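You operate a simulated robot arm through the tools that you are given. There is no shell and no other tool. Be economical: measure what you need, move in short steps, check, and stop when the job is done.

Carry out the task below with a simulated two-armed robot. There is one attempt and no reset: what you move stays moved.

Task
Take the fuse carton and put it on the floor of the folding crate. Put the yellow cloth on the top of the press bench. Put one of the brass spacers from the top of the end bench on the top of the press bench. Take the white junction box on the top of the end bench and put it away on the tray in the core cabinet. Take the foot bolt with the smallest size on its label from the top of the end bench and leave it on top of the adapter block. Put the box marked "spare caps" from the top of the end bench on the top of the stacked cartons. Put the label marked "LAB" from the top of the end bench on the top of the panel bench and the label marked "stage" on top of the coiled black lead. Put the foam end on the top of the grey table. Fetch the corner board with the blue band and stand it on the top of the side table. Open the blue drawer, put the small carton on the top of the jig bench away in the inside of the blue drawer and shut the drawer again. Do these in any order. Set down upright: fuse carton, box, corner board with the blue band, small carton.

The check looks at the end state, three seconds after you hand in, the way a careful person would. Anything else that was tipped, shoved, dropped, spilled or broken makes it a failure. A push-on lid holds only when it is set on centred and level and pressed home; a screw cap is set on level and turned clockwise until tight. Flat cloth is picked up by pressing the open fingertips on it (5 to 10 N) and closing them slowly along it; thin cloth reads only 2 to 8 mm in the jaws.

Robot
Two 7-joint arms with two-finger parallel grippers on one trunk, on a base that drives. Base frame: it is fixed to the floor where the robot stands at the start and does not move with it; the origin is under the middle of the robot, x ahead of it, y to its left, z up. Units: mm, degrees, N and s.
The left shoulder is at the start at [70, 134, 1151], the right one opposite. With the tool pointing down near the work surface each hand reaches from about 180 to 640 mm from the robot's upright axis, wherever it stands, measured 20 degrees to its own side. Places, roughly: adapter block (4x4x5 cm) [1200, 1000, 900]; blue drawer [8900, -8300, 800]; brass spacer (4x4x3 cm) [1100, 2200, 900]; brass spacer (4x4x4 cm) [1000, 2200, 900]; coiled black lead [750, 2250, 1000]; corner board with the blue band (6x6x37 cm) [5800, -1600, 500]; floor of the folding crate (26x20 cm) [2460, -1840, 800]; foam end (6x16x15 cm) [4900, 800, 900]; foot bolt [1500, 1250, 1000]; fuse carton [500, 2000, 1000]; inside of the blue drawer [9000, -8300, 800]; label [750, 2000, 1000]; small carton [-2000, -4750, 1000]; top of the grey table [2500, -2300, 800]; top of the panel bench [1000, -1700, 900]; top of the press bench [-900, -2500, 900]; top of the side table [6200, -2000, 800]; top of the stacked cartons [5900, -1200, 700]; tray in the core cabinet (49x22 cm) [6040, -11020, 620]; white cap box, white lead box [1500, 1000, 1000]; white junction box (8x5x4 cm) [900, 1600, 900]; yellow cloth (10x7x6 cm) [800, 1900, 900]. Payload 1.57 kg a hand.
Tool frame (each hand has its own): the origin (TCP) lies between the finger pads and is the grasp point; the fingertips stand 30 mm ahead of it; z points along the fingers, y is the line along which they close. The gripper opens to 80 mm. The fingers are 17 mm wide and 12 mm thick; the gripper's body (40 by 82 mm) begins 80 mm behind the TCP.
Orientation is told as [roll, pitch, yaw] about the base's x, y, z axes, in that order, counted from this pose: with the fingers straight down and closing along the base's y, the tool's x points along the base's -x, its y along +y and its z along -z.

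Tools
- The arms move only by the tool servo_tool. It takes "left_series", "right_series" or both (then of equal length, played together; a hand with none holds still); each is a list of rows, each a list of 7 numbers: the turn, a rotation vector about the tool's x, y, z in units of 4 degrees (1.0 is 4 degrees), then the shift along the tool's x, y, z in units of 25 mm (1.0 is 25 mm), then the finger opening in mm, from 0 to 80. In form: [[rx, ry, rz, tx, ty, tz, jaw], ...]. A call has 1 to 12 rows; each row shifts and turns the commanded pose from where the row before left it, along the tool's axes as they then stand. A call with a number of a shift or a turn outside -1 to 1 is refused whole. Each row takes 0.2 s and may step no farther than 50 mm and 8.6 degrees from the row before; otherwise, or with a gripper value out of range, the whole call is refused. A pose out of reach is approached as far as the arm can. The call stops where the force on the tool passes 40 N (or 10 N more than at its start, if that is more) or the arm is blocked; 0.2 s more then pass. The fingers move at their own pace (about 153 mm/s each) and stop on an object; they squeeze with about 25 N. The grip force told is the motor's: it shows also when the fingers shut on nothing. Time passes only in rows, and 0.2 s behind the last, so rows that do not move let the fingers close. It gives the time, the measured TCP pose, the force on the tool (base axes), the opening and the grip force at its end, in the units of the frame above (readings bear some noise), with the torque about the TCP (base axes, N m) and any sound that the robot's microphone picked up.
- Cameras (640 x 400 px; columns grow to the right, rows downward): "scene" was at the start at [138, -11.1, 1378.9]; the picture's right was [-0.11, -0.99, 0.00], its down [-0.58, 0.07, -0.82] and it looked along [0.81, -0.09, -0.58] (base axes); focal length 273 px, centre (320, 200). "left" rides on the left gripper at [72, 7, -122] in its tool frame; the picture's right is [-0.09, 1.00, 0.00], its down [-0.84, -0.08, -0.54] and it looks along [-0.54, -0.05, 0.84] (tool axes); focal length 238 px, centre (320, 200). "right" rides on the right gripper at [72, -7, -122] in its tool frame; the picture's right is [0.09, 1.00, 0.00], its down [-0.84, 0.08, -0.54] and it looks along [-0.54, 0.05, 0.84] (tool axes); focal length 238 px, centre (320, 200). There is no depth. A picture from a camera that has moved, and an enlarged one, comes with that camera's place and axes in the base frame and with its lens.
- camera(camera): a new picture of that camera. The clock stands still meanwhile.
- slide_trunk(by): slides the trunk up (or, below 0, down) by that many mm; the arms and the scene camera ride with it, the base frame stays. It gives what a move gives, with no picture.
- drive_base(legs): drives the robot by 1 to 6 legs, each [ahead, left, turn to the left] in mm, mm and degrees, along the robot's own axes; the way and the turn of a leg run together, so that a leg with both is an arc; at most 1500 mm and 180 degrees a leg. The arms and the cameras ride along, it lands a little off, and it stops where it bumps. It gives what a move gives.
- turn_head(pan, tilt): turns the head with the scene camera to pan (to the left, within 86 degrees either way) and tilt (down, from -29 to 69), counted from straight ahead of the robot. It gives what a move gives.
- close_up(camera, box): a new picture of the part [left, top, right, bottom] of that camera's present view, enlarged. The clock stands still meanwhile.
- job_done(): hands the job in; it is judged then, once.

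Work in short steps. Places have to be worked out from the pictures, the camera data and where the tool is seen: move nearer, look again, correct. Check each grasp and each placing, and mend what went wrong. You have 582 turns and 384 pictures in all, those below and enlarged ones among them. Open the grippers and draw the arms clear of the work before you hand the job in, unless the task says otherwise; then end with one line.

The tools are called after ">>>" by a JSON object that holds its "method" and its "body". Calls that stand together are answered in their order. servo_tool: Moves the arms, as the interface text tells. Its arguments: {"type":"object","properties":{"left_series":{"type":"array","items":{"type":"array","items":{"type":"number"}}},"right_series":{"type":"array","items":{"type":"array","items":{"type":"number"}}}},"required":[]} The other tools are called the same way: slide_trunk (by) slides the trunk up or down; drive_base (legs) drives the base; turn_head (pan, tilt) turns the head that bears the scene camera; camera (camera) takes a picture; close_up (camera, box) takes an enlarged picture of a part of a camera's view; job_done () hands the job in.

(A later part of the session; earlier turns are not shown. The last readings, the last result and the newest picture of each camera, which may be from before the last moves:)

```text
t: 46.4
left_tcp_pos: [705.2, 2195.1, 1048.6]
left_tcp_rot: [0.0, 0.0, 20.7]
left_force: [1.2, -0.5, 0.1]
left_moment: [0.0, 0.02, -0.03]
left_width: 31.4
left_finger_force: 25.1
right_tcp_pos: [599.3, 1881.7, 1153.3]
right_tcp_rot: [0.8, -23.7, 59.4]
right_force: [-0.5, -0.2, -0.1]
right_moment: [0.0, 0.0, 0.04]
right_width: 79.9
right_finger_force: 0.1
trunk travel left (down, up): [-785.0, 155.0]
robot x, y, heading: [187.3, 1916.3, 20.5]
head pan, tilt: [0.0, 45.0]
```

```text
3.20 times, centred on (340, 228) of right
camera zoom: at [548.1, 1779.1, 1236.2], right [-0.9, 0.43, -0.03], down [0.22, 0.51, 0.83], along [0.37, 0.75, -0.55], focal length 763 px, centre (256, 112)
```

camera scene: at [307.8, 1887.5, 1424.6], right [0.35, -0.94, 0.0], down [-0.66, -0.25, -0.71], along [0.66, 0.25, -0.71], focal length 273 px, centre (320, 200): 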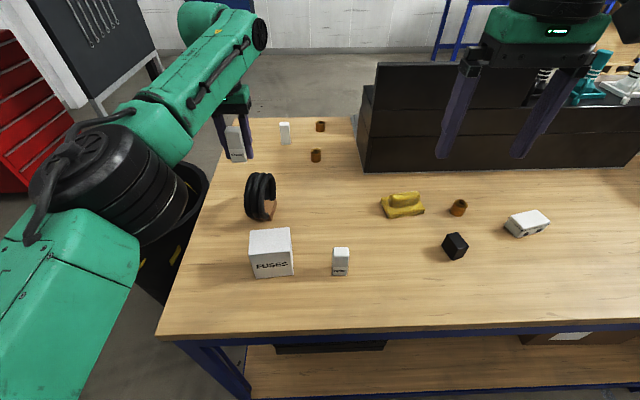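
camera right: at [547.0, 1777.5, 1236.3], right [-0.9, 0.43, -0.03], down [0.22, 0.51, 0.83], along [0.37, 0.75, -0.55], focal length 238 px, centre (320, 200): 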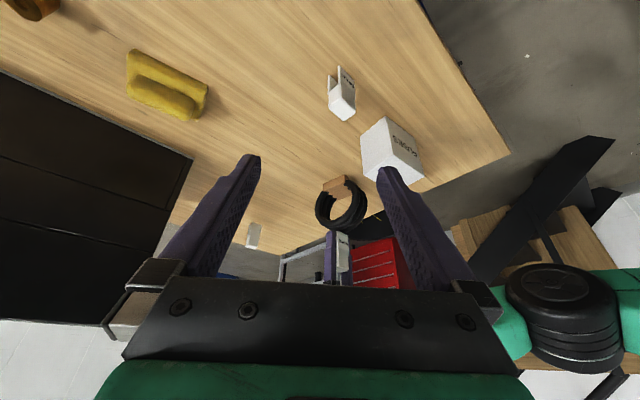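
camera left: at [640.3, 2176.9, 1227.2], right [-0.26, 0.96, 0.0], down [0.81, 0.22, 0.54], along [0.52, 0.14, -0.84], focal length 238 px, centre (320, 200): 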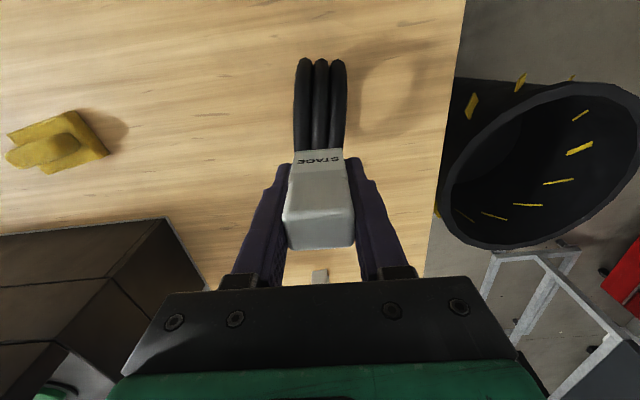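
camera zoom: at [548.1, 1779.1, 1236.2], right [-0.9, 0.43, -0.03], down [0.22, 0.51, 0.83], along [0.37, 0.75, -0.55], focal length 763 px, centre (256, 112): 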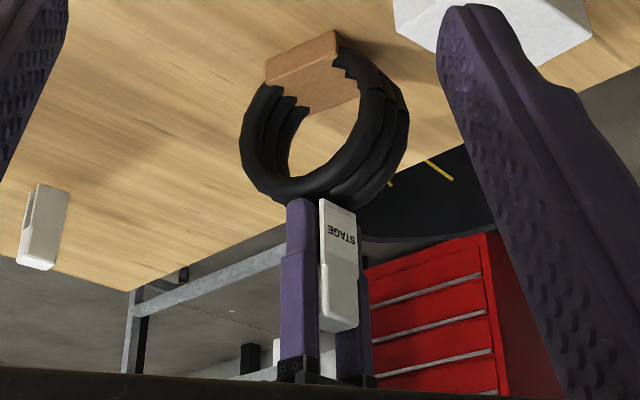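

No contact yet at this height; I step down gently.

>>> {"method": "servo_tool", "body": {"left_series": [[0, 0, 0, 0, 0, 0.1, 20], [0, 0, 0, 0, 0, 0, 20]]}}

>>> {"method": "servo_tool", "body": {"left_series": [[0, 0, 0, 0, 0, 0.05, 20], [0, 0, 0, 0, 0, 0, 20]]}}

```text
t: 47.0
left_tcp_pos: [704.7, 2195.8, 1046.9]
left_tcp_rot: [0.0, 0.0, 20.7]
left_force: [0.1, 0.0, 0.7]
left_moment: [0.03, -0.01, -0.01]
left_width: 31.6
left_finger_force: 24.7
right_tcp_pos: [599.2, 1882.8, 1153.6]
right_tcp_rot: [0.7, -23.7, 59.5]
right_force: [0.8, -0.1, -0.5]
right_moment: [-0.03, -0.01, 0.02]
right_width: 80.0
right_finger_force: 0.0
trunk travel left (down, up): [-785.0, 155.0]
robot x, y, heading: [190.2, 1921.5, 20.9]
head pan, tilt: [0.0, 45.0]
```

```text
t: 47.5
left_tcp_pos: [704.5, 2194.8, 1045.4]
left_tcp_rot: [0.1, 0.0, 20.6]
left_force: [1.0, 1.7, 6.3]
left_moment: [0.07, 0.04, 0.02]
left_width: 31.4
left_finger_force: 24.8
right_tcp_pos: [598.9, 1882.1, 1154.3]
right_tcp_rot: [0.7, -23.8, 59.4]
right_force: [0.1, 0.0, -0.3]
right_moment: [0.0, 0.02, 0.01]
right_width: 79.9
right_finger_force: 0.1
trunk travel left (down, up): [-785.0, 155.0]
robot x, y, heading: [185.6, 1920.5, 20.4]
head pan, tilt: [0.0, 45.0]
```

Contact with ~6 N, aligned visually (label centre column ≈ ring centre column). I ease 1 mm up and open.

>>> {"method": "servo_tool", "body": {"left_series": [[0, 0, 0, 0, 0, -0.03, 20], [0, 0, 0, 0, 0, 0, 36], [0, 0, 0, 0, 0, 0, 36], [0, 0, 0, 0, 0, 0, 36]]}}

>>> {"method": "close_up", "body": {"camera": "right", "box": [290, 165, 390, 290]}}

```text
t: 48.5
left_tcp_pos: [703.3, 2194.7, 1045.8]
left_tcp_rot: [0.0, 0.0, 20.6]
left_force: [-0.1, 0.0, 1.9]
left_moment: [-0.01, 0.01, -0.01]
left_width: 35.5
left_finger_force: 0.0
right_tcp_pos: [600.2, 1881.0, 1153.3]
right_tcp_rot: [0.8, -23.8, 59.3]
right_force: [0.1, -0.3, 0.0]
right_moment: [0.03, 0.05, -0.01]
right_width: 80.1
right_finger_force: 0.0
trunk travel left (down, up): [-785.0, 155.0]
robot x, y, heading: [187.4, 1917.2, 20.6]
head pan, tilt: [0.0, 45.0]
```

```text
3.20 times, centred on (340, 228) of right
camera zoom: at [547.8, 1778.5, 1236.2], right [-0.9, 0.43, -0.03], down [0.22, 0.51, 0.83], along [0.37, 0.75, -0.55], focal length 763 px, centre (256, 112)
```

zoom: 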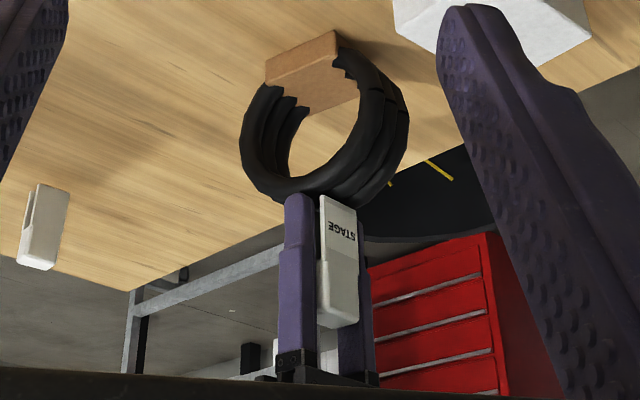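

It stays standing with the fingers clear. I open fully, wait, then rise.

>>> {"method": "servo_tool", "body": {"left_series": [[0, 0, 0, 0, 0, 0, 60], [0, 0, 0, 0, 0, 0, 70], [0, 0, 0, 0, 0, 0, 70], [0, 0, 0, 0, 0, -0.4, 70], [0, 0, 0, 0, 0, -1, 70], [0, 0, 0, 0, 0, -1, 70], [0, 0, 0, 0, 0, -1, 70], [0, 0, 0, 0, 0, -1, 70]]}}

>>> {"method": "close_up", "body": {"camera": "right", "box": [290, 165, 390, 290]}}

>>> {"method": "camera", "body": {"camera": "left"}}

```text
t: 50.4
left_tcp_pos: [704.0, 2194.0, 1156.5]
left_tcp_rot: [0.0, -0.1, 20.6]
left_force: [-0.7, -0.8, -0.7]
left_moment: [0.03, -0.01, 0.02]
left_width: 70.1
left_finger_force: 0.1
right_tcp_pos: [599.7, 1880.7, 1152.9]
right_tcp_rot: [0.9, -23.9, 59.4]
right_force: [-0.2, -0.8, -1.0]
right_moment: [0.0, 0.0, 0.0]
right_width: 80.0
right_finger_force: 0.1
trunk travel left (down, up): [-785.0, 155.0]
robot x, y, heading: [185.7, 1918.4, 20.5]
head pan, tilt: [0.0, 45.0]
```

```text
3.20 times, centred on (340, 228) of right
camera zoom: at [547.4, 1777.3, 1236.2], right [-0.9, 0.43, -0.03], down [0.22, 0.51, 0.83], along [0.37, 0.75, -0.55], focal length 763 px, centre (256, 112)
```

zoom: 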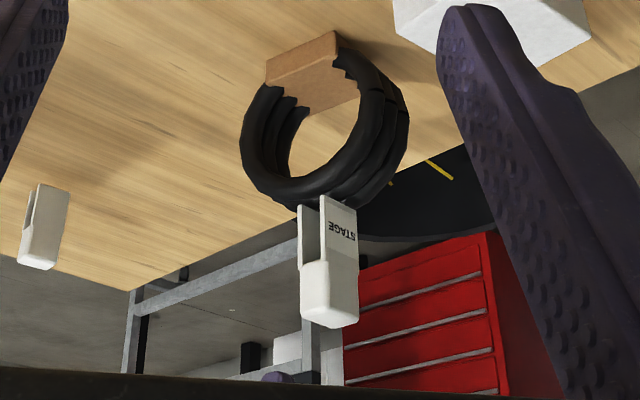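

```text
349 pictures are left
camera left: at [633.1, 2173.7, 1279.2], right [-0.26, 0.96, 0.0], down [0.81, 0.22, 0.54], along [0.52, 0.14, -0.84], focal length 238 px, centre (320, 200)
```

left: 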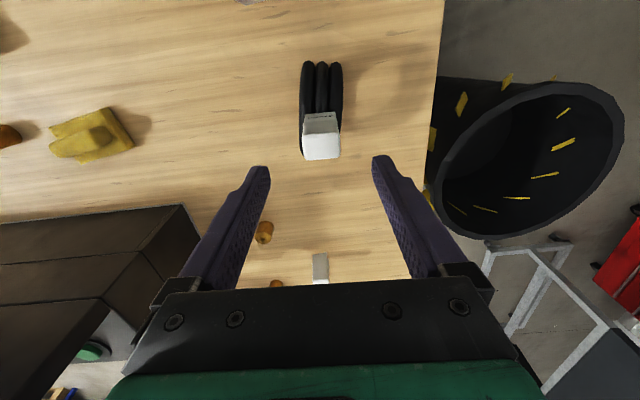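

STAGE stands on the lead. Next trip: fuse carton (left hand) and yellow cloth (right hand). I raise the left hand over the carton and bring the right hand back to vertical.

>>> {"method": "servo_tool", "body": {"left_series": [[0, 0, 0, 0, 0, -1, 80], [0, 0, 0, 0, 0, -1, 80], [0, 0, 0, 0.8, -0.24, 0, 80], [0, 0, 0, 0.8, -0.24, 0, 80], [0, 0, 0, 0.8, -0.24, 0, 80], [0, 0, 0, 0.8, -0.24, 0, 80], [0, 0, 0, 0.8, -0.24, 0, 80], [0, 0, 0, 0.8, -0.24, 0, 80], [0, 0, 0, 0.8, -0.24, 0, 80], [0, 0, 0, 0.8, -0.24, 0, 80], [0, 0, 0, 0, 0, 0, 80], [0, 0, 0, 0, 0, 0, 80]], "right_series": [[0, 1, 0, 0, 0, -0.5, 80], [0, 1, 0, 0, 0, -0.5, 80], [0, 1, 0, 0, 0, -0.5, 80], [0, 1, 0, 0, 0, -0.5, 80], [0, 1, 0, 0, 0, 0, 80], [0, 0.9, 0, 0, 0, 0, 80], [0, 0, 1, 0, -0.6, 0, 80], [0, 0, 1, 0, -0.6, 0, 80], [0, 0, 1, 0, -0.6, 0, 80], [0, 0, 1, 0, -0.6, 0, 80], [0, 0, 1, 0, -0.6, 0, 80], [0, 0, 1, 0, -0.6, 0, 80]]}}

>>> {"method": "camera", "body": {"camera": "left"}}

>>> {"method": "camera", "body": {"camera": "scene"}}

```text
t: 53.0
left_tcp_pos: [691.6, 2196.2, 1191.2]
left_tcp_rot: [-0.5, -0.5, 21.2]
left_force: [-0.7, 0.1, 0.0]
left_moment: [-0.02, -0.01, 0.02]
left_width: 80.1
left_finger_force: 0.1
left hand out of reach, approached as far as the arm can: row 1, 2, 3, 4, 5, 6, 7, 8, 9, 10
right_tcp_pos: [661.7, 1810.6, 1198.8]
right_tcp_rot: [0.3, 0.0, 36.1]
right_force: [0.2, -0.1, 0.3]
right_moment: [0.0, -0.01, 0.02]
right_width: 80.0
right_finger_force: 0.1
trunk travel left (down, up): [-785.0, 155.0]
robot x, y, heading: [190.3, 1916.7, 20.6]
head pan, tilt: [0.0, 45.0]
```

```text
348 pictures are left
camera left: at [619.0, 2176.9, 1311.8], right [-0.27, 0.96, -0.01], down [0.8, 0.23, 0.55], along [0.53, 0.14, -0.83], focal length 238 px, centre (320, 200)
```

left: 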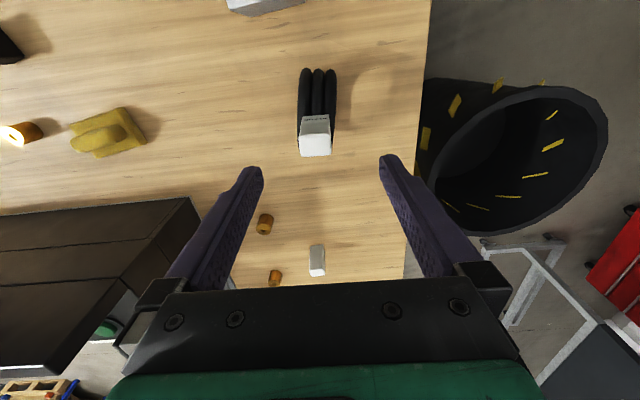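

```text
347 pictures are left
camera scene: at [311.2, 1962.5, 1424.7], right [0.35, -0.94, 0.0], down [-0.66, -0.25, -0.71], along [0.66, 0.25, -0.71], focal length 273 px, centre (320, 200)
```

scene: 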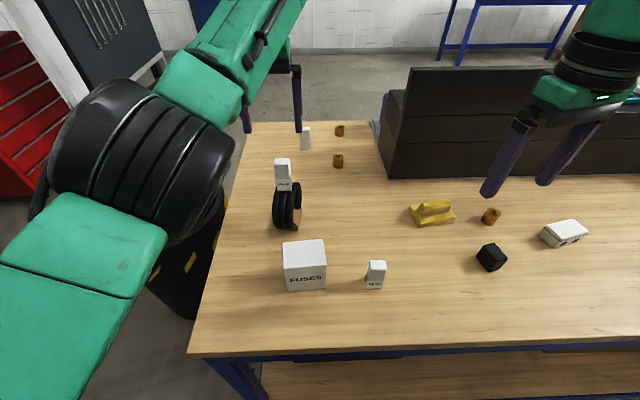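

The left arm got stuck at its reach limit on rising. I pull it back toward the robot first.

>>> {"method": "servo_tool", "body": {"left_series": [[0, 0, 0, 0.5, 0, 0, 80], [0, 0, 0, 0.5, 0, 0, 80], [0, 0, 0, 0.5, 0, 0, 80], [0, 0, 0, 0.5, 0, 0, 80]]}}

```text
t: 54.0
left_tcp_pos: [679.8, 2193.5, 1201.5]
left_tcp_rot: [0.1, 0.0, 20.6]
left_force: [-0.2, -0.9, -0.2]
left_moment: [0.04, -0.01, -0.04]
left_width: 80.0
left_finger_force: 0.1
left hand out of reach, approached as far as the arm can: row 1, 2, 4
right_tcp_pos: [661.3, 1812.1, 1199.4]
right_tcp_rot: [0.4, 0.0, 36.2]
right_force: [0.2, 0.3, -0.7]
right_moment: [0.0, 0.04, -0.01]
right_width: 79.8
right_finger_force: 0.1
trunk travel left (down, up): [-785.0, 155.0]
robot x, y, heading: [189.8, 1916.1, 20.5]
head pan, tilt: [0.0, 45.0]
```

>>> {"method": "servo_tool", "body": {"left_series": [[0, 0, 0, 0.7, -0.3, 0, 80], [0, 0, 0, 0.7, -0.3, 0, 80], [0, 0, 0, 0.7, -0.3, 0, 80], [0, 0, 0, 0.7, -0.3, 0, 80], [0, 0, 0, 0.7, -0.3, 0, 80], [0, 0, 0, 0, 0, 0, 80]]}}

>>> {"method": "camera", "body": {"camera": "left"}}

```text
t: 55.4
left_tcp_pos: [681.3, 2193.4, 1202.0]
left_tcp_rot: [0.0, -0.1, 20.6]
left_force: [0.3, -0.9, -0.1]
left_moment: [0.01, 0.0, 0.01]
left_width: 80.2
left_finger_force: 0.0
left hand out of reach, approached as far as the arm can: row 1, 2, 3, 4, 5
right_tcp_pos: [661.3, 1811.8, 1199.0]
right_tcp_rot: [0.4, 0.0, 36.2]
right_force: [0.5, -0.9, -0.7]
right_moment: [0.02, 0.01, 0.01]
right_width: 79.7
right_finger_force: 0.1
trunk travel left (down, up): [-785.0, 155.0]
robot x, y, heading: [184.9, 1919.0, 20.9]
head pan, tilt: [0.0, 45.0]
```

```text
346 pictures are left
camera left: at [610.8, 2174.3, 1322.6], right [-0.26, 0.96, 0.0], down [0.81, 0.22, 0.54], along [0.52, 0.14, -0.84], focal length 238 px, centre (320, 200)
```

left: 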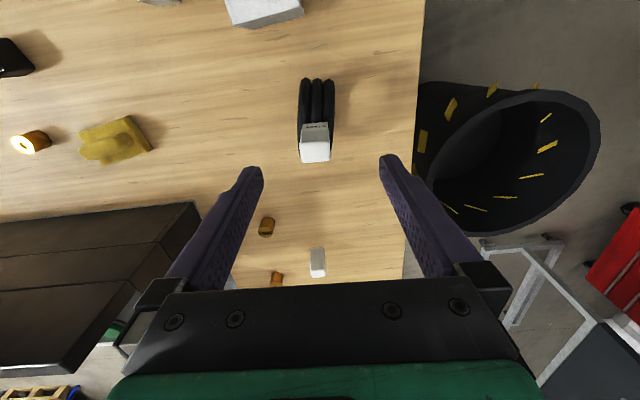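

Stuck against some joint limit at this height; I go down 50 mm again and then back.

>>> {"method": "servo_tool", "body": {"left_series": [[0, 0, 0, 0, 0, 0.7, 80], [0, 0, 0, 0, 0, 0.7, 80], [0, 0, 0, 0.5, -0.5, 0, 80], [0, 0, 0, 0.5, -0.5, 0, 80], [0, 0, 0, 0.5, -0.5, 0, 80], [0, 0, 0, 0.5, -0.5, 0, 80]]}}

```text
t: 56.8
left_tcp_pos: [682.3, 2193.0, 1202.0]
left_tcp_rot: [0.0, 0.0, 20.5]
left_force: [0.1, 0.4, -0.8]
left_moment: [0.01, -0.01, -0.01]
left_width: 80.0
left_finger_force: 0.1
left hand out of reach, approached as far as the arm can: row 1, 2, 3, 4, 5, 6
right_tcp_pos: [662.5, 1811.2, 1199.1]
right_tcp_rot: [0.4, 0.0, 36.2]
right_force: [0.4, 1.1, -0.8]
right_moment: [0.03, -0.02, -0.03]
right_width: 80.1
right_finger_force: 0.0
trunk travel left (down, up): [-785.0, 155.0]
robot x, y, heading: [186.3, 1917.4, 20.9]
head pan, tilt: [0.0, 45.0]
```

I probe with pure downward motion.

>>> {"method": "servo_tool", "body": {"left_series": [[0, 0, 0, 0, 0, 1, 80], [0, 0, 0, 0, 0, 1, 80], [0, 0, 0, 0, 0, 0, 80], [0, 0, 0, 0, 0, 0, 80]]}}

>>> {"method": "camera", "body": {"camera": "scene"}}

```text
t: 57.8
left_tcp_pos: [681.6, 2193.7, 1200.3]
left_tcp_rot: [0.0, -0.1, 20.6]
left_force: [-0.2, 0.2, 0.1]
left_moment: [-0.01, 0.0, 0.05]
left_width: 80.0
left_finger_force: 0.1
left hand out of reach, approached as far as the arm can: row 1, 2
right_tcp_pos: [662.1, 1811.5, 1199.9]
right_tcp_rot: [0.4, 0.0, 36.2]
right_force: [-0.3, 0.1, 0.4]
right_moment: [0.01, 0.01, -0.04]
right_width: 79.9
right_finger_force: 0.1
trunk travel left (down, up): [-785.0, 155.0]
robot x, y, heading: [187.3, 1920.0, 20.4]
head pan, tilt: [0.0, 45.0]
```

```text
345 pictures are left
camera scene: at [311.0, 1963.0, 1424.6], right [0.35, -0.94, 0.0], down [-0.66, -0.25, -0.71], along [0.66, 0.25, -0.71], focal length 273 px, centre (320, 200)
```

scene: 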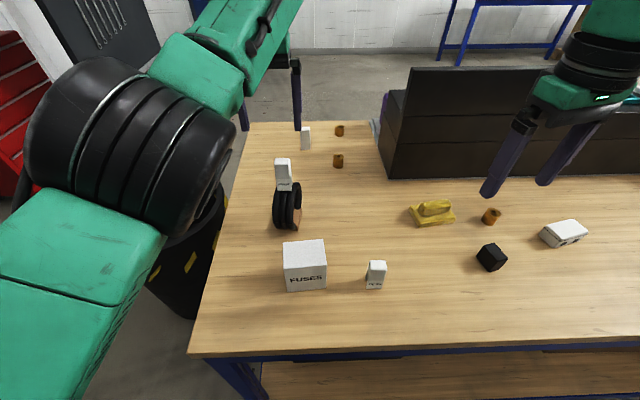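

Probing sideways and yaw to free the joint limit.

>>> {"method": "servo_tool", "body": {"left_series": [[0, 0, 0, 0, 0.6, 0, 80], [0, 0, 0, 0, 0.6, 0, 80], [0, 0, 0, 0, 0, 0, 80]]}}

>>> {"method": "servo_tool", "body": {"left_series": [[0, 0, 1, 0, 0, 0, 80], [0, 0, 1, 0, 0, 0, 80], [0, 0, 1, 0, 0, 0, 80]]}}

>>> {"method": "servo_tool", "body": {"left_series": [[0, 1, 0, 0, 0, 0, 80], [0, 1, 0, 0, 0, 0, 80], [0, 1, 0, 0, 0, 0, 80]]}}

```text
t: 58.5
left_tcp_pos: [684.2, 2199.5, 1215.1]
left_tcp_rot: [0.2, -2.9, 18.0]
left_force: [-0.4, 0.3, 0.2]
left_moment: [0.0, 0.02, 0.0]
left_width: 80.1
left_finger_force: 0.0
left hand out of reach, approached as far as the arm can: row 1, 2
right_tcp_pos: [662.1, 1812.1, 1198.5]
right_tcp_rot: [0.4, -0.1, 36.2]
right_force: [-1.2, 0.3, 0.2]
right_moment: [0.03, 0.02, -0.07]
right_width: 80.0
right_finger_force: 0.1
trunk travel left (down, up): [-785.0, 155.0]
robot x, y, heading: [189.6, 1915.6, 20.6]
head pan, tilt: [0.0, 45.0]
```

```text
t: 59.4
left_tcp_pos: [681.6, 2207.9, 1219.8]
left_tcp_rot: [-0.1, -4.2, 12.5]
left_force: [0.1, -0.1, 0.3]
left_moment: [-0.01, -0.01, 0.01]
left_width: 80.0
left_finger_force: 0.1
left hand out of reach, approached as far as the arm can: row 1, 2
right_tcp_pos: [661.9, 1812.1, 1199.6]
right_tcp_rot: [0.3, 0.0, 36.3]
right_force: [-0.1, -0.3, -0.6]
right_moment: [-0.01, 0.0, -0.01]
right_width: 79.9
right_finger_force: 0.1
trunk travel left (down, up): [-785.0, 155.0]
robot x, y, heading: [190.2, 1917.7, 20.5]
head pan, tilt: [0.0, 45.0]
```

```text
t: 60.1
left_tcp_pos: [683.1, 2207.4, 1221.5]
left_tcp_rot: [0.0, -4.1, 12.4]
left_force: [0.2, 0.4, 0.2]
left_moment: [-0.02, -0.02, 0.0]
left_width: 79.9
left_finger_force: 0.1
left hand out of reach, approached as far as the arm can: row 1, 2, 3
right_tcp_pos: [661.0, 1812.0, 1199.0]
right_tcp_rot: [0.5, 0.0, 36.1]
right_force: [0.8, 0.1, -0.1]
right_moment: [0.03, -0.02, 0.0]
right_width: 79.6
right_finger_force: 0.1
trunk travel left (down, up): [-785.0, 155.0]
robot x, y, heading: [186.5, 1914.9, 20.6]
head pan, tilt: [0.0, 45.0]
```

Yaw did move. I probe pitch the other way and roll to unfold the arm.

>>> {"method": "servo_tool", "body": {"left_series": [[0, -1, 0, 0, 0, 0, 80], [0, -1, 0, 0, 0, 0, 80], [0, -1, 0, 0, 0, 0, 80]]}}

>>> {"method": "servo_tool", "body": {"left_series": [[0, 0, 0, 1, 0, 1, 80], [0, 0, 0, 1, 0, 1, 80], [0, 0, 0, 1, 0, 1, 80]]}}

```text
t: 61.0
left_tcp_pos: [708.0, 2217.0, 1227.7]
left_tcp_rot: [-0.1, -16.2, 12.3]
left_force: [0.6, -0.2, 0.1]
left_moment: [0.05, 0.01, 0.04]
left_width: 80.0
left_finger_force: 0.0
left hand out of reach, approached as far as the arm can: row 1, 2, 3
right_tcp_pos: [661.9, 1812.4, 1200.1]
right_tcp_rot: [0.4, 0.1, 36.2]
right_force: [-0.2, 0.2, 1.0]
right_moment: [-0.02, 0.03, 0.01]
right_width: 80.1
right_finger_force: 0.0
trunk travel left (down, up): [-785.0, 155.0]
robot x, y, heading: [185.0, 1917.2, 20.9]
head pan, tilt: [0.0, 45.0]
```

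```text
t: 61.8
left_tcp_pos: [704.4, 2224.9, 1134.7]
left_tcp_rot: [-0.1, -16.2, 12.4]
left_force: [0.2, 0.2, 0.3]
left_moment: [0.01, 0.01, 0.01]
left_width: 79.7
left_finger_force: 0.0
left hand out of reach, approached as far as the arm can: row 1, 2, 3
right_tcp_pos: [661.6, 1812.0, 1199.8]
right_tcp_rot: [0.4, 0.0, 36.2]
right_force: [-0.1, -0.1, 1.3]
right_moment: [-0.02, 0.05, 0.02]
right_width: 80.1
right_finger_force: 0.1
trunk travel left (down, up): [-785.0, 155.0]
robot x, y, heading: [185.5, 1918.3, 20.5]
head pan, tilt: [0.0, 45.0]
```

It moves again (pitched). I now pull back keeping height.

>>> {"method": "servo_tool", "body": {"left_series": [[0, 0, 0, 0.9, 0, -0.3, 80], [0, 0, 0, 0.9, 0, -0.3, 80], [0, 0, 0, 0.9, 0, -0.3, 80], [0, 0, 0, 0.9, 0, -0.3, 80]]}}

>>> {"method": "camera", "body": {"camera": "scene"}}

```text
t: 62.8
left_tcp_pos: [700.3, 2230.3, 1125.2]
left_tcp_rot: [-0.2, -16.2, 12.3]
left_force: [-0.4, 0.5, 0.3]
left_moment: [0.01, 0.0, -0.02]
left_width: 80.2
left_finger_force: 0.0
left hand out of reach, approached as far as the arm can: row 1, 2, 3, 4
right_tcp_pos: [662.2, 1813.1, 1199.5]
right_tcp_rot: [0.4, 0.1, 36.3]
right_force: [0.3, -0.8, -0.2]
right_moment: [0.02, 0.0, 0.04]
right_width: 80.0
right_finger_force: 0.1
trunk travel left (down, up): [-785.0, 155.0]
robot x, y, heading: [187.6, 1919.5, 20.6]
head pan, tilt: [0.0, 45.0]
```

```text
344 pictures are left
camera scene: at [311.1, 1963.1, 1424.6], right [0.35, -0.94, 0.0], down [-0.66, -0.25, -0.71], along [0.66, 0.25, -0.71], focal length 273 px, centre (320, 200)
```

scene: 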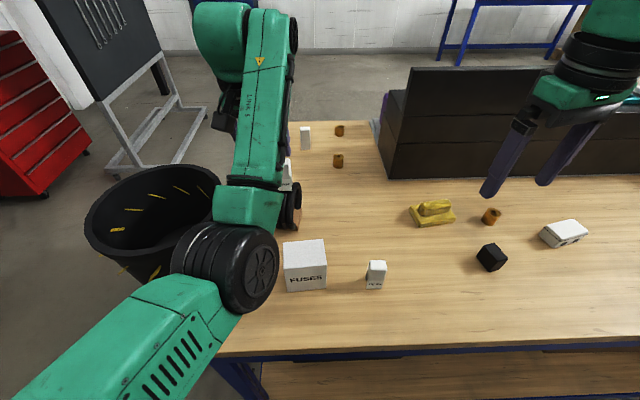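

The elbow has swung low near the carton. I raise the trunk to lift the whole arm clear first.

>>> {"method": "slide_trunk", "body": {"by": 150}}

>>> {"method": "camera", "body": {"camera": "scene"}}

>>> {"method": "camera", "body": {"camera": "left"}}

```text
t: 64.5
left_tcp_pos: [700.1, 2229.9, 1274.7]
left_tcp_rot: [-0.1, -16.2, 12.4]
left_force: [-0.7, -0.4, 0.1]
left_moment: [0.03, -0.02, 0.02]
left_width: 80.0
left_finger_force: 0.1
right_tcp_pos: [662.7, 1811.2, 1349.7]
right_tcp_rot: [0.4, 0.0, 36.2]
right_force: [-0.4, -0.1, -0.1]
right_moment: [0.0, 0.01, -0.05]
right_width: 80.0
right_finger_force: 0.0
trunk travel left (down, up): [-935.0, 5.0]
robot x, y, heading: [188.1, 1920.4, 20.5]
head pan, tilt: [0.0, 45.0]
```

```text
343 pictures are left
camera scene: at [311.1, 1963.0, 1574.6], right [0.35, -0.94, 0.0], down [-0.66, -0.25, -0.71], along [0.66, 0.25, -0.71], focal length 273 px, centre (320, 200)
```

scene: 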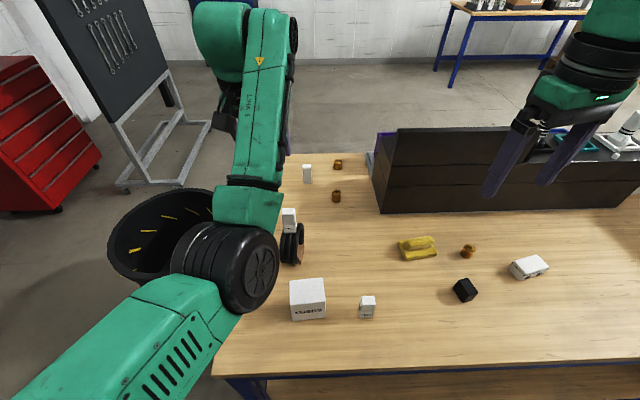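

```text
342 pictures are left
camera left: at [597.2, 2214.6, 1372.1], right [-0.13, 0.99, 0.02], down [0.65, 0.07, 0.75], along [0.75, 0.11, -0.66], focal length 238 px, centre (320, 200)
```

left: 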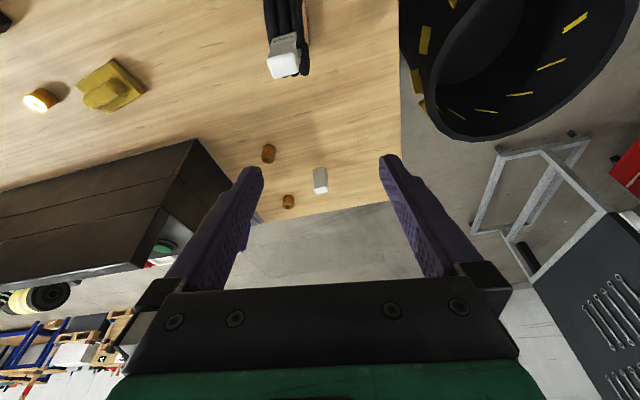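

STAGE still stands. I back away from the bench and then unwind the left arm in free space.

>>> {"method": "drive_base", "body": {"legs": [[-450, 0, 0]]}}

>>> {"method": "servo_tool", "body": {"left_series": [[0, 0, 0, 0, 0, 1, 80], [0, 0, 0, 0, 0, 1, 80], [0, 0, 0, 0, 0, 1, 80], [0, 0, 0, 0, 0, 1, 80]]}}

>>> {"method": "servo_tool", "body": {"left_series": [[0, 1, 0, 0.5, 0, 0, 80], [0, 1, 0, 0.5, 0, 0, 80], [0, 1, 0, 0.5, 0, 0, 80], [0, 1, 0, 0.5, 0, 0, 80], [0, 0, -0.7, 0.5, 0, 0, 80], [0, 0, -0.7, 0.5, 0, 0, 80], [0, 0, -0.7, 0.5, 0, 0, 80]]}}

```text
t: 67.2
left_tcp_pos: [282.3, 2073.8, 1273.8]
left_tcp_rot: [-0.2, -16.0, 12.3]
left_force: [0.0, -0.1, 0.5]
left_moment: [0.02, 0.03, 0.0]
left_width: 80.1
left_finger_force: 0.1
right_tcp_pos: [244.8, 1655.0, 1348.9]
right_tcp_rot: [0.4, 0.2, 36.0]
right_force: [-0.8, -0.4, -0.4]
right_moment: [-0.04, 0.02, 0.0]
right_width: 80.0
right_finger_force: 0.2
trunk travel left (down, up): [-935.0, 5.0]
robot x, y, heading: [-234.0, 1762.0, 20.6]
head pan, tilt: [0.0, 45.0]
```

```text
t: 68.2
left_tcp_pos: [307.7, 2078.9, 1177.7]
left_tcp_rot: [-0.1, -16.2, 12.5]
left_force: [0.3, -0.1, -0.4]
left_moment: [-0.01, -0.02, 0.0]
left_width: 79.9
left_finger_force: 0.1
right_tcp_pos: [242.2, 1653.7, 1349.9]
right_tcp_rot: [0.4, 0.1, 36.0]
right_force: [-0.5, -0.1, 0.0]
right_moment: [0.01, -0.02, 0.0]
right_width: 80.3
right_finger_force: 0.1
trunk travel left (down, up): [-935.0, 5.0]
robot x, y, heading: [-232.5, 1760.5, 20.7]
head pan, tilt: [0.0, 45.0]
```

```text
t: 69.8
left_tcp_pos: [248.8, 2068.5, 1160.8]
left_tcp_rot: [-0.1, -0.1, 20.8]
left_force: [0.1, 0.0, 0.0]
left_moment: [0.0, -0.02, 0.03]
left_width: 79.9
left_finger_force: 0.0
left hand out of reach, approached as far as the arm can: row 5, 6, 7
right_tcp_pos: [242.7, 1654.9, 1349.1]
right_tcp_rot: [0.4, 0.2, 36.1]
right_force: [0.2, -0.4, 1.1]
right_moment: [0.02, 0.01, 0.0]
right_width: 80.0
right_finger_force: 0.0
trunk travel left (down, up): [-935.0, 5.0]
robot x, y, heading: [-227.6, 1762.2, 20.4]
head pan, tilt: [0.0, 45.0]
```

>>> {"method": "servo_tool", "body": {"left_series": [[0, 0, 0, 0, 0, 1, 80], [0, 0, 0, 0, 0, 1, 80], [0, 0, 0, 0, 0, 1, 80], [0, 0, 0, 0, -1, 0, 80], [0, 0, 0, 0, -1, 0, 80], [0, 0, 0, 0, -1, 0, 80], [0, 0, 0, 0, -1, 0, 80], [0, 0, 0, 0, -1, 0, 80]]}}

>>> {"method": "servo_tool", "body": {"left_series": [[0, 0, 0, 1, 0, 0, 80], [0, 0, 0, 1, 0, 0, 80], [0, 0, 0, 1, 0, 0, 80], [0, 0, 0, 1, 0, 0, 80]]}}

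>>> {"method": "camera", "body": {"camera": "scene"}}

```text
t: 71.6
left_tcp_pos: [293.0, 1947.2, 1083.7]
left_tcp_rot: [0.0, 0.1, 20.7]
left_force: [-0.2, 0.0, 0.6]
left_moment: [-0.01, 0.03, 0.0]
left_width: 80.3
left_finger_force: 0.1
right_tcp_pos: [243.8, 1653.2, 1349.5]
right_tcp_rot: [0.4, 0.1, 36.1]
right_force: [-0.2, -0.2, -0.1]
right_moment: [0.01, 0.0, 0.0]
right_width: 80.2
right_finger_force: 0.1
trunk travel left (down, up): [-935.0, 5.0]
robot x, y, heading: [-231.5, 1761.5, 20.4]
head pan, tilt: [0.0, 45.0]
```

```text
t: 72.8
left_tcp_pos: [208.0, 1985.2, 1065.8]
left_tcp_rot: [5.8, -2.2, 25.4]
left_force: [-0.1, 0.2, 0.6]
left_moment: [-0.02, 0.01, -0.03]
left_width: 80.1
left_finger_force: 0.1
left hand out of reach, approached as far as the arm can: row 4
right_tcp_pos: [242.3, 1654.0, 1349.1]
right_tcp_rot: [0.4, 0.0, 36.1]
right_force: [-0.2, -0.3, 0.6]
right_moment: [0.03, 0.0, -0.02]
right_width: 79.9
right_finger_force: 0.1
trunk travel left (down, up): [-935.0, 5.0]
robot x, y, heading: [-229.0, 1760.1, 20.6]
head pan, tilt: [0.0, 45.0]
stopped in row 4 (left hand): the arm was blocked; the commanded pose is now the measured one
```

```text
341 pictures are left
camera scene: at [-108.2, 1805.0, 1574.7], right [0.35, -0.94, 0.0], down [-0.66, -0.25, -0.71], along [0.66, 0.25, -0.71], focal length 273 px, centre (320, 200)
```

scene: 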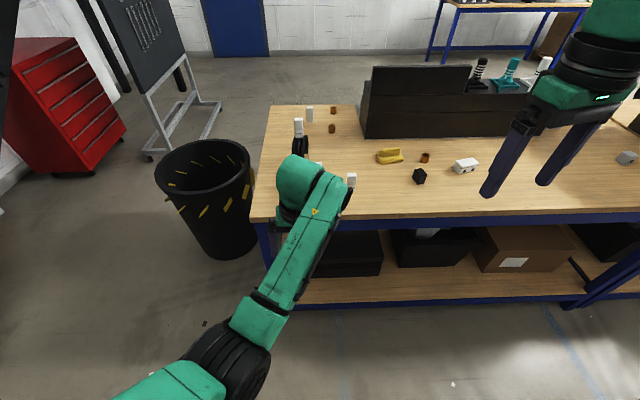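

The elbow has folded inward. I stretch the hand up, forward and to the left to coax the elbow outward again.

>>> {"method": "servo_tool", "body": {"left_series": [[0, 0, 0, -0.8, 0, -0.8, 80], [0, 0, 0, -0.8, 0, -0.8, 80], [0, 0, 0, -0.8, 0.5, -0.8, 80], [0, 0, 0, 0, 1, -0.8, 80], [0, 0, 0, 0, 1, -0.8, 80], [0, 0, 0, 0, 1, -0.8, 80], [0, 0, 0, 0, 1, -0.8, 80], [0, 0, 0, 0, 1, -0.8, 80], [0, 0, 0, 0, 1, -0.8, 80]]}}

>>> {"method": "camera", "body": {"camera": "scene"}}

```text
t: 74.8
left_tcp_pos: [223.1, 2151.1, 1249.5]
left_tcp_rot: [5.7, -2.1, 25.2]
left_force: [0.3, -0.5, -0.2]
left_moment: [0.02, -0.05, 0.01]
left_width: 80.2
left_finger_force: 0.2
left hand out of reach, approached as far as the arm can: row 4, 5, 6, 7
right_tcp_pos: [242.2, 1655.1, 1350.0]
right_tcp_rot: [0.2, 0.1, 36.1]
right_force: [-0.6, -0.5, -0.1]
right_moment: [0.01, -0.02, -0.03]
right_width: 80.0
right_finger_force: 0.0
trunk travel left (down, up): [-935.0, 5.0]
robot x, y, heading: [-231.7, 1758.3, 20.7]
head pan, tilt: [0.0, 45.0]
```

```text
340 pictures are left
camera scene: at [-108.8, 1805.6, 1574.6], right [0.35, -0.94, 0.0], down [-0.66, -0.25, -0.71], along [0.66, 0.25, -0.71], focal length 273 px, centre (320, 200)
```

scene: 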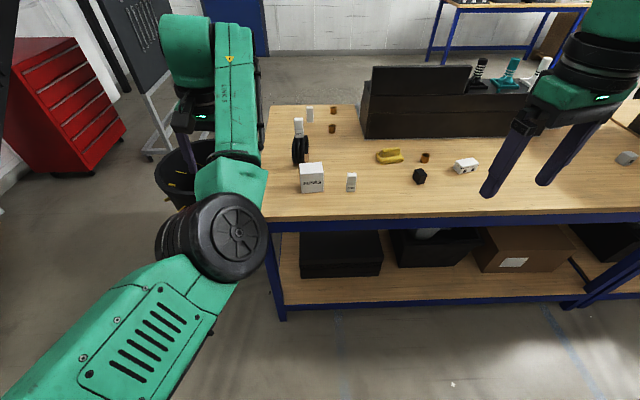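

>>> {"method": "servo_tool", "body": {"left_series": [[-0.7, 0.5, 0, 0.3, 1, 0, 80], [-0.7, 0, 0, 0.3, 1, 0, 80], [0, 0, 0, 0.3, 1, 0, 80], [0, 0, 0, 0.5, 1, 0, 80], [0, 0, 0, 1, 0.5, 0, 80], [0, 0, 0, 1, 0, 0, 80], [0, 0, 0, 1, 0, 0, 80], [0, 0, 0, 1, 0, 0, 80], [0, 0, 0, 1, 0, 0, 80]]}}

>>> {"method": "camera", "body": {"camera": "scene"}}

```text
t: 76.8
left_tcp_pos: [47.3, 2248.4, 1260.3]
left_tcp_rot: [11.2, -0.1, 25.5]
left_force: [0.5, 0.3, 0.2]
left_moment: [-0.02, -0.03, 0.01]
left_width: 79.9
left_finger_force: 0.1
left hand out of reach, approached as far as the arm can: row 5, 6, 7, 8, 9
right_tcp_pos: [241.3, 1653.4, 1350.1]
right_tcp_rot: [0.2, 0.0, 36.2]
right_force: [-0.3, -0.3, 0.2]
right_moment: [0.03, -0.02, 0.02]
right_width: 80.1
right_finger_force: 0.1
trunk travel left (down, up): [-935.0, 5.0]
robot x, y, heading: [-230.1, 1762.0, 20.8]
head pan, tilt: [0.0, 45.0]
```

```text
339 pictures are left
camera scene: at [-109.1, 1805.3, 1574.7], right [0.35, -0.94, 0.0], down [-0.66, -0.25, -0.71], along [0.66, 0.25, -0.71], focal length 273 px, centre (320, 200)
```

scene: 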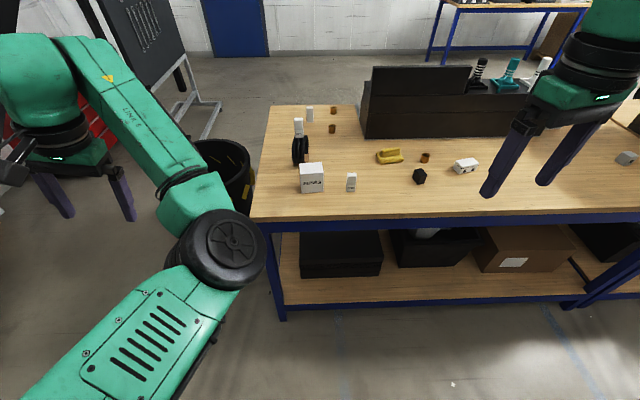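

The elbow is now on the inside. I move the hand to the front and yaw it clockwise, so the wrist limits push the elbow outward.

>>> {"method": "servo_tool", "body": {"left_series": [[-0.9, 0, 0, -1, -0.5, 0, 80], [-0.9, 0, 0, -1, -0.5, 0, 80], [-0.9, 0, 0, -1, -0.5, 0, 80], [0, 0, 0, -1, -0.5, 0, 80], [0, 0, 0, -1, -0.5, 0, 80], [0, 0, 0, -1, -0.5, 0, 80], [0, 0, 1, -0.5, -0.5, 0, 80], [0, 0, 1, -0.5, -0.5, 0, 80], [0, 0, 1, 0, -0.5, 0, 80], [0, 0, 1, 0, -0.5, 0, 80], [0, 0, 1, 0, 0, 0, 80], [0, 0, 1, 0, 0, 0, 80]]}}

>>> {"method": "servo_tool", "body": {"left_series": [[0, 0, 1, 0, 0, 0, 80], [0, 0, 1, 0, 0, 0, 80], [0, 0, 1, 0, 0, 0, 80], [0, 0, 1, 0, 0, 0, 80], [0, 0, 1, 0, 0, 0, 80], [0, 0, 1, 0, 0, 0, 80], [0, 0, 1, 0, 0, 0, 80], [0, 0, 1, 0, 0, 0, 80]]}}

>>> {"method": "camera", "body": {"camera": "scene"}}

```text
t: 79.4
left_tcp_pos: [234.6, 2228.9, 1231.2]
left_tcp_rot: [21.2, 5.2, 8.8]
left_force: [0.1, 0.3, 0.0]
left_moment: [0.01, 0.0, 0.01]
left_width: 80.0
left_finger_force: 0.1
left hand out of reach, approached as far as the arm can: row 7, 8
right_tcp_pos: [243.8, 1653.7, 1349.8]
right_tcp_rot: [0.5, 0.1, 36.1]
right_force: [-0.6, -0.8, 0.2]
right_moment: [-0.04, -0.01, 0.01]
right_width: 79.8
right_finger_force: 0.1
trunk travel left (down, up): [-935.0, 5.0]
robot x, y, heading: [-232.1, 1759.6, 20.3]
head pan, tilt: [0.0, 45.0]
```

```text
t: 81.2
left_tcp_pos: [235.1, 2228.6, 1230.8]
left_tcp_rot: [15.3, 15.5, -22.0]
left_force: [0.1, -0.9, -0.4]
left_moment: [0.03, 0.0, 0.0]
left_width: 80.2
left_finger_force: 0.0
right_tcp_pos: [243.0, 1653.5, 1350.0]
right_tcp_rot: [0.5, 0.1, 36.1]
right_force: [0.5, 0.1, 0.3]
right_moment: [0.01, -0.01, 0.0]
right_width: 79.9
right_finger_force: 0.1
trunk travel left (down, up): [-935.0, 5.0]
robot x, y, heading: [-235.1, 1761.2, 20.8]
head pan, tilt: [0.0, 45.0]
```

```text
338 pictures are left
camera scene: at [-108.2, 1805.3, 1574.6], right [0.35, -0.94, 0.0], down [-0.66, -0.25, -0.71], along [0.66, 0.25, -0.71], focal length 273 px, centre (320, 200)
```

scene: 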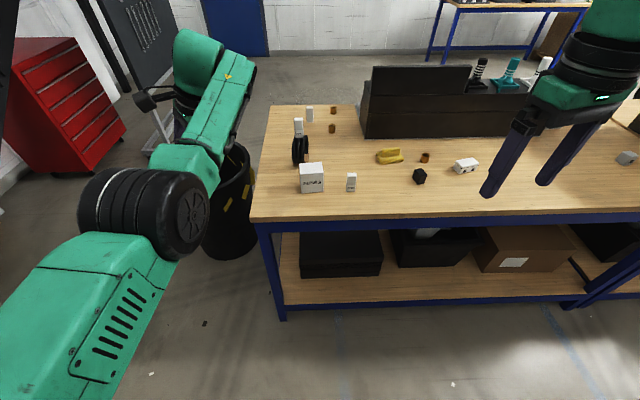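

Good, the elbow is swinging out. I continue the yaw and bring the hand right.

>>> {"method": "servo_tool", "body": {"left_series": [[0, 0, 1, -0.3, -0.5, 0, 80], [0, 0, 1, -0.3, -0.5, 0, 80], [0, 0, 1, -0.3, -0.5, 0, 80], [0, 0, 1, -0.3, -0.5, 0, 80], [0, 0, 1, -0.3, -0.5, 0, 80], [0, 0, 1, -0.3, -0.5, 0, 80], [0, 0, 1, -0.3, -0.5, 0, 80], [0, 0, 1, -0.3, -0.5, 0, 80], [0, 0, 0, 0, -0.5, 0, 80], [0, 0, 0, 0, -0.5, 0, 80]]}}

>>> {"method": "camera", "body": {"camera": "scene"}}

```text
t: 83.4
left_tcp_pos: [215.7, 2123.9, 1181.0]
left_tcp_rot: [4.7, 21.3, -55.3]
left_force: [0.5, -0.6, 0.4]
left_moment: [0.0, 0.02, 0.0]
left_width: 80.0
left_finger_force: 0.0
left hand out of reach, approached as far as the arm can: row 8, 9, 10
right_tcp_pos: [241.2, 1653.9, 1349.3]
right_tcp_rot: [0.4, 0.0, 36.1]
right_force: [0.0, -0.7, 0.0]
right_moment: [-0.01, 0.02, 0.0]
right_width: 79.8
right_finger_force: 0.1
trunk travel left (down, up): [-935.0, 5.0]
robot x, y, heading: [-230.7, 1760.3, 20.5]
head pan, tilt: [0.0, 45.0]
```

```text
337 pictures are left
camera scene: at [-108.3, 1805.2, 1574.7], right [0.35, -0.94, 0.0], down [-0.66, -0.25, -0.71], along [0.66, 0.25, -0.71], focal length 273 px, centre (320, 200)
```

scene: 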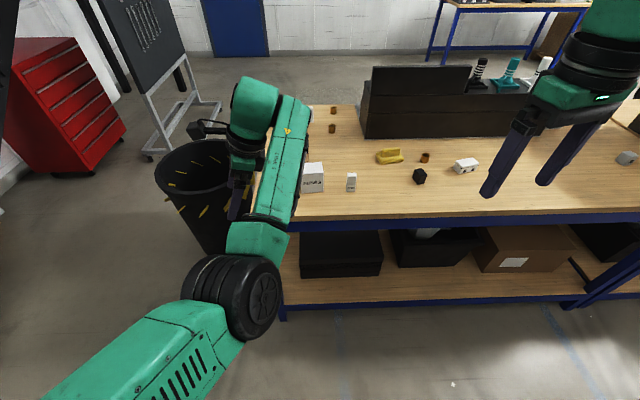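

I try another way: raise the hand high so the elbow hangs down, restoring yaw.

>>> {"method": "servo_tool", "body": {"left_series": [[0, 0, -1, 0, 0.6, -1, 80], [0, 0, -1, 0, 0.6, -1, 80], [0, 0, -1, 0, 0.6, -1, 80], [0, 0, -1, 0, 0.6, -1, 80], [0, 0, -1, 0, 0, -1, 80], [0, 0, -1, 0, 0, -1, 80], [0, 0, -1, 0, 0, -1, 80], [0, 0, -1, 0, 0, -1, 80], [0, 0, -1, 0, 0, -1, 80], [0, 0, -1, 0, 0, -1, 80]]}}

>>> {"method": "camera", "body": {"camera": "scene"}}

```text
t: 85.6
left_tcp_pos: [257.9, 2071.3, 1367.8]
left_tcp_rot: [17.7, 12.3, -22.2]
left_force: [0.1, 0.3, 0.4]
left_moment: [0.0, 0.0, 0.0]
left_width: 80.1
left_finger_force: 0.0
left hand out of reach, approached as far as the arm can: row 3, 4, 6, 7, 8, 9, 10
right_tcp_pos: [242.0, 1652.9, 1350.1]
right_tcp_rot: [0.4, 0.1, 36.1]
right_force: [0.9, -0.4, -0.8]
right_moment: [0.02, 0.0, 0.0]
right_width: 80.3
right_finger_force: 0.1
trunk travel left (down, up): [-935.0, 5.0]
robot x, y, heading: [-233.2, 1759.2, 20.6]
head pan, tilt: [0.0, 45.0]
```

```text
336 pictures are left
camera scene: at [-108.5, 1803.6, 1574.7], right [0.35, -0.94, 0.0], down [-0.66, -0.25, -0.71], along [0.66, 0.25, -0.71], focal length 273 px, centre (320, 200)
```

scene: 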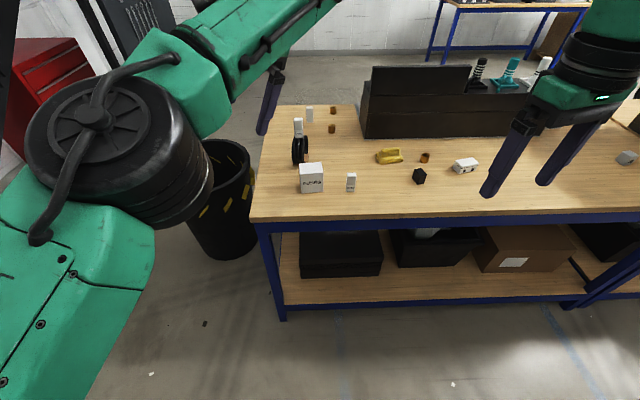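

The elbow is outside again. I square up the tool: remove roll, pitch and yaw, and pull the hand back and down.

>>> {"method": "servo_tool", "body": {"left_series": [[1, 0, 0, 0.5, 0, 0, 80], [1, 0, 0, 0.5, 0, 0, 80], [1, 0, 0, 0.5, 0, 0, 80], [1, 0, 0, 0.5, 0, 0, 80], [0.4, 0, 0, 0.5, 0, 0, 80], [0, -1, 0, 0.5, 0, 0, 80], [0, -1, 0, 0.5, 0, 0, 80], [0, -1, 0, 0, 0, 0, 80], [0, 0, -1, 0, 0, 0, 80], [0, 0, -1, 0, 0, 0, 80], [0, 0, -1, 0, 0, 0, 80], [0, 0, -1, 0, 0, 0, 80]]}}

>>> {"method": "servo_tool", "body": {"left_series": [[0, 0, -1, 0, 0, 0.5, 80], [0, 0, -1, 0, 0, 0.5, 80], [0, 0, -1, 0, 0, 0.5, 80], [0, 0, -1, 0, 0, 0.5, 80], [0, 0, -1, 0, 0, 0.5, 80], [0, 0, -1, 0, 0, 0.5, 80], [0, 0, -0.6, 0, 0, 0.5, 80]]}}

>>> {"method": "camera", "body": {"camera": "scene"}}

```text
t: 88.2
left_tcp_pos: [177.6, 2103.3, 1382.8]
left_tcp_rot: [0.4, -0.3, -4.3]
left_force: [-0.7, 0.1, 0.1]
left_moment: [-0.02, -0.02, -0.01]
left_width: 80.0
left_finger_force: 0.1
right_tcp_pos: [242.6, 1654.0, 1349.0]
right_tcp_rot: [0.4, 0.1, 36.2]
right_force: [0.1, 0.8, 0.5]
right_moment: [0.02, 0.04, -0.01]
right_width: 79.9
right_finger_force: 0.1
trunk travel left (down, up): [-935.0, 5.0]
robot x, y, heading: [-233.8, 1758.8, 20.4]
head pan, tilt: [0.0, 45.0]
```

```text
t: 89.8
left_tcp_pos: [179.0, 2104.3, 1296.2]
left_tcp_rot: [0.2, -0.5, 22.1]
left_force: [0.4, 0.1, 0.3]
left_moment: [-0.02, -0.01, 0.0]
left_width: 79.9
left_finger_force: 0.1
right_tcp_pos: [243.4, 1654.4, 1349.7]
right_tcp_rot: [0.4, 0.0, 36.1]
right_force: [0.6, -0.3, -0.1]
right_moment: [-0.01, -0.04, 0.02]
right_width: 79.9
right_finger_force: 0.0
trunk travel left (down, up): [-935.0, 5.0]
robot x, y, heading: [-230.1, 1760.0, 20.2]
head pan, tilt: [0.0, 45.0]
```

```text
335 pictures are left
camera scene: at [-108.1, 1805.5, 1574.7], right [0.35, -0.94, 0.0], down [-0.66, -0.25, -0.71], along [0.66, 0.25, -0.71], focal length 273 px, centre (320, 200)
```

scene: 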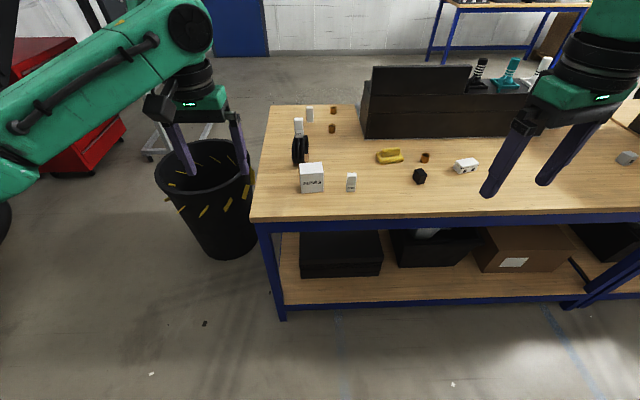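

Recovered; lesson: stay well inside reach. I align the right hand's yaw and pull the left hand back a bit, then drive in to serve the carton with the left and the cloth with the right.

>>> {"method": "servo_tool", "body": {"left_series": [[0, 0, 0.1, 0.9, 0, 0, 80], [0, 0, 0.1, 0.9, 0, 0, 80], [0, 0, 0.1, 0.9, 0, 0, 80], [0, 0, 0.1, 0.9, 0, 0, 80]], "right_series": [[0, 0, 1, 0, 0, 0, 80], [0, 0, 1, 0, 0, 0, 80], [0, 0, 1, 0, 0, 0, 80], [0, 0, 0.9, 0, 0, 0, 80]]}}

>>> {"method": "drive_base", "body": {"legs": [[0, -107, 0], [454, 0, 0]]}}

>>> {"method": "camera", "body": {"camera": "left"}}

>>> {"method": "camera", "body": {"camera": "right"}}

```text
t: 90.8
left_tcp_pos: [94.0, 2070.2, 1296.2]
left_tcp_rot: [0.2, -0.6, 20.5]
left_force: [-1.1, -0.3, 0.1]
left_moment: [0.04, -0.06, 0.0]
left_width: 80.1
left_finger_force: 0.0
right_tcp_pos: [241.3, 1653.7, 1349.7]
right_tcp_rot: [0.3, 0.2, 20.5]
right_force: [0.0, -0.8, 0.4]
right_moment: [-0.01, -0.01, -0.03]
right_width: 80.0
right_finger_force: 0.1
trunk travel left (down, up): [-935.0, 5.0]
robot x, y, heading: [-229.2, 1762.8, 20.5]
head pan, tilt: [0.0, 45.0]
```

```text
t: 94.3
left_tcp_pos: [553.3, 2128.8, 1296.5]
left_tcp_rot: [0.2, -0.5, 20.6]
left_force: [0.8, 0.0, 0.4]
left_moment: [0.02, -0.02, 0.02]
left_width: 80.2
left_finger_force: 0.1
right_tcp_pos: [702.8, 1713.2, 1350.1]
right_tcp_rot: [0.3, 0.1, 20.7]
right_force: [-0.4, -0.1, 0.0]
right_moment: [-0.01, -0.01, -0.04]
right_width: 79.9
right_finger_force: 0.1
trunk travel left (down, up): [-935.0, 5.0]
robot x, y, heading: [231.5, 1816.4, 20.6]
head pan, tilt: [0.0, 45.0]
```

```text
334 pictures are left
camera left: at [480.7, 2109.0, 1417.2], right [-0.26, 0.96, 0.0], down [0.81, 0.22, 0.55], along [0.53, 0.15, -0.84], focal length 238 px, centre (320, 200)
```

left: 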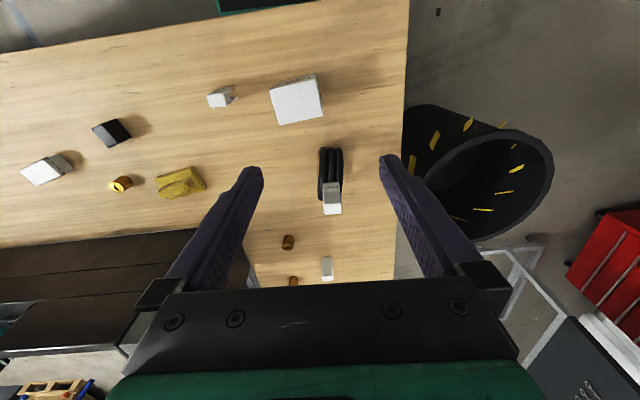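

```text
333 pictures are left
camera right: at [636.2, 1680.9, 1472.9], right [-0.44, 0.9, 0.01], down [0.76, 0.37, 0.54], along [0.48, 0.24, -0.84], focal length 238 px, centre (320, 200)
```

right: 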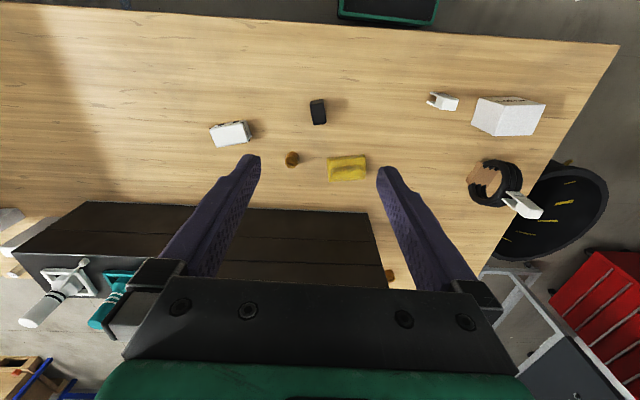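

The carton top measures about 84×57 mm, so it must be gripped across its depth: the tool must yaw ~95° relative to the robot. I test rotating the left hand counter-clockwise up here.

>>> {"method": "servo_tool", "body": {"left_series": [[0, 0, -1, 0, 0, 0, 80], [0, 0, -1, 0, 0, 0, 80], [0, 0, -1, 0, 0, 0, 80], [0, 0, -1, 0, 0, 0, 80], [0, 0, -1, 0, 0, 0, 80], [0, 0, -1, 0, 0, 0, 80], [0, 0, -1, 0, 0, 0, 80], [0, 0, -1, 0, 0, 0, 80], [0, 0, -1, 0, 0, 0, 80], [0, 0, -1, 0, 0, 0, 80], [0, 0, -1, 0, 0, 0, 80], [0, 0, -1, 0, 0, 0, 80]]}}

```text
t: 96.9
left_tcp_pos: [554.3, 2131.5, 1295.3]
left_tcp_rot: [-0.2, -0.5, 68.6]
left_force: [0.0, 0.4, -1.4]
left_moment: [0.0, -0.02, 0.0]
left_width: 80.1
left_finger_force: 0.1
right_tcp_pos: [702.7, 1714.9, 1350.4]
right_tcp_rot: [0.2, 0.1, 20.8]
right_force: [-0.4, 0.4, -0.4]
right_moment: [-0.02, -0.02, 0.0]
right_width: 79.9
right_finger_force: 0.1
trunk travel left (down, up): [-935.0, 5.0]
robot x, y, heading: [228.5, 1818.7, 20.6]
head pan, tilt: [0.0, 45.0]
```

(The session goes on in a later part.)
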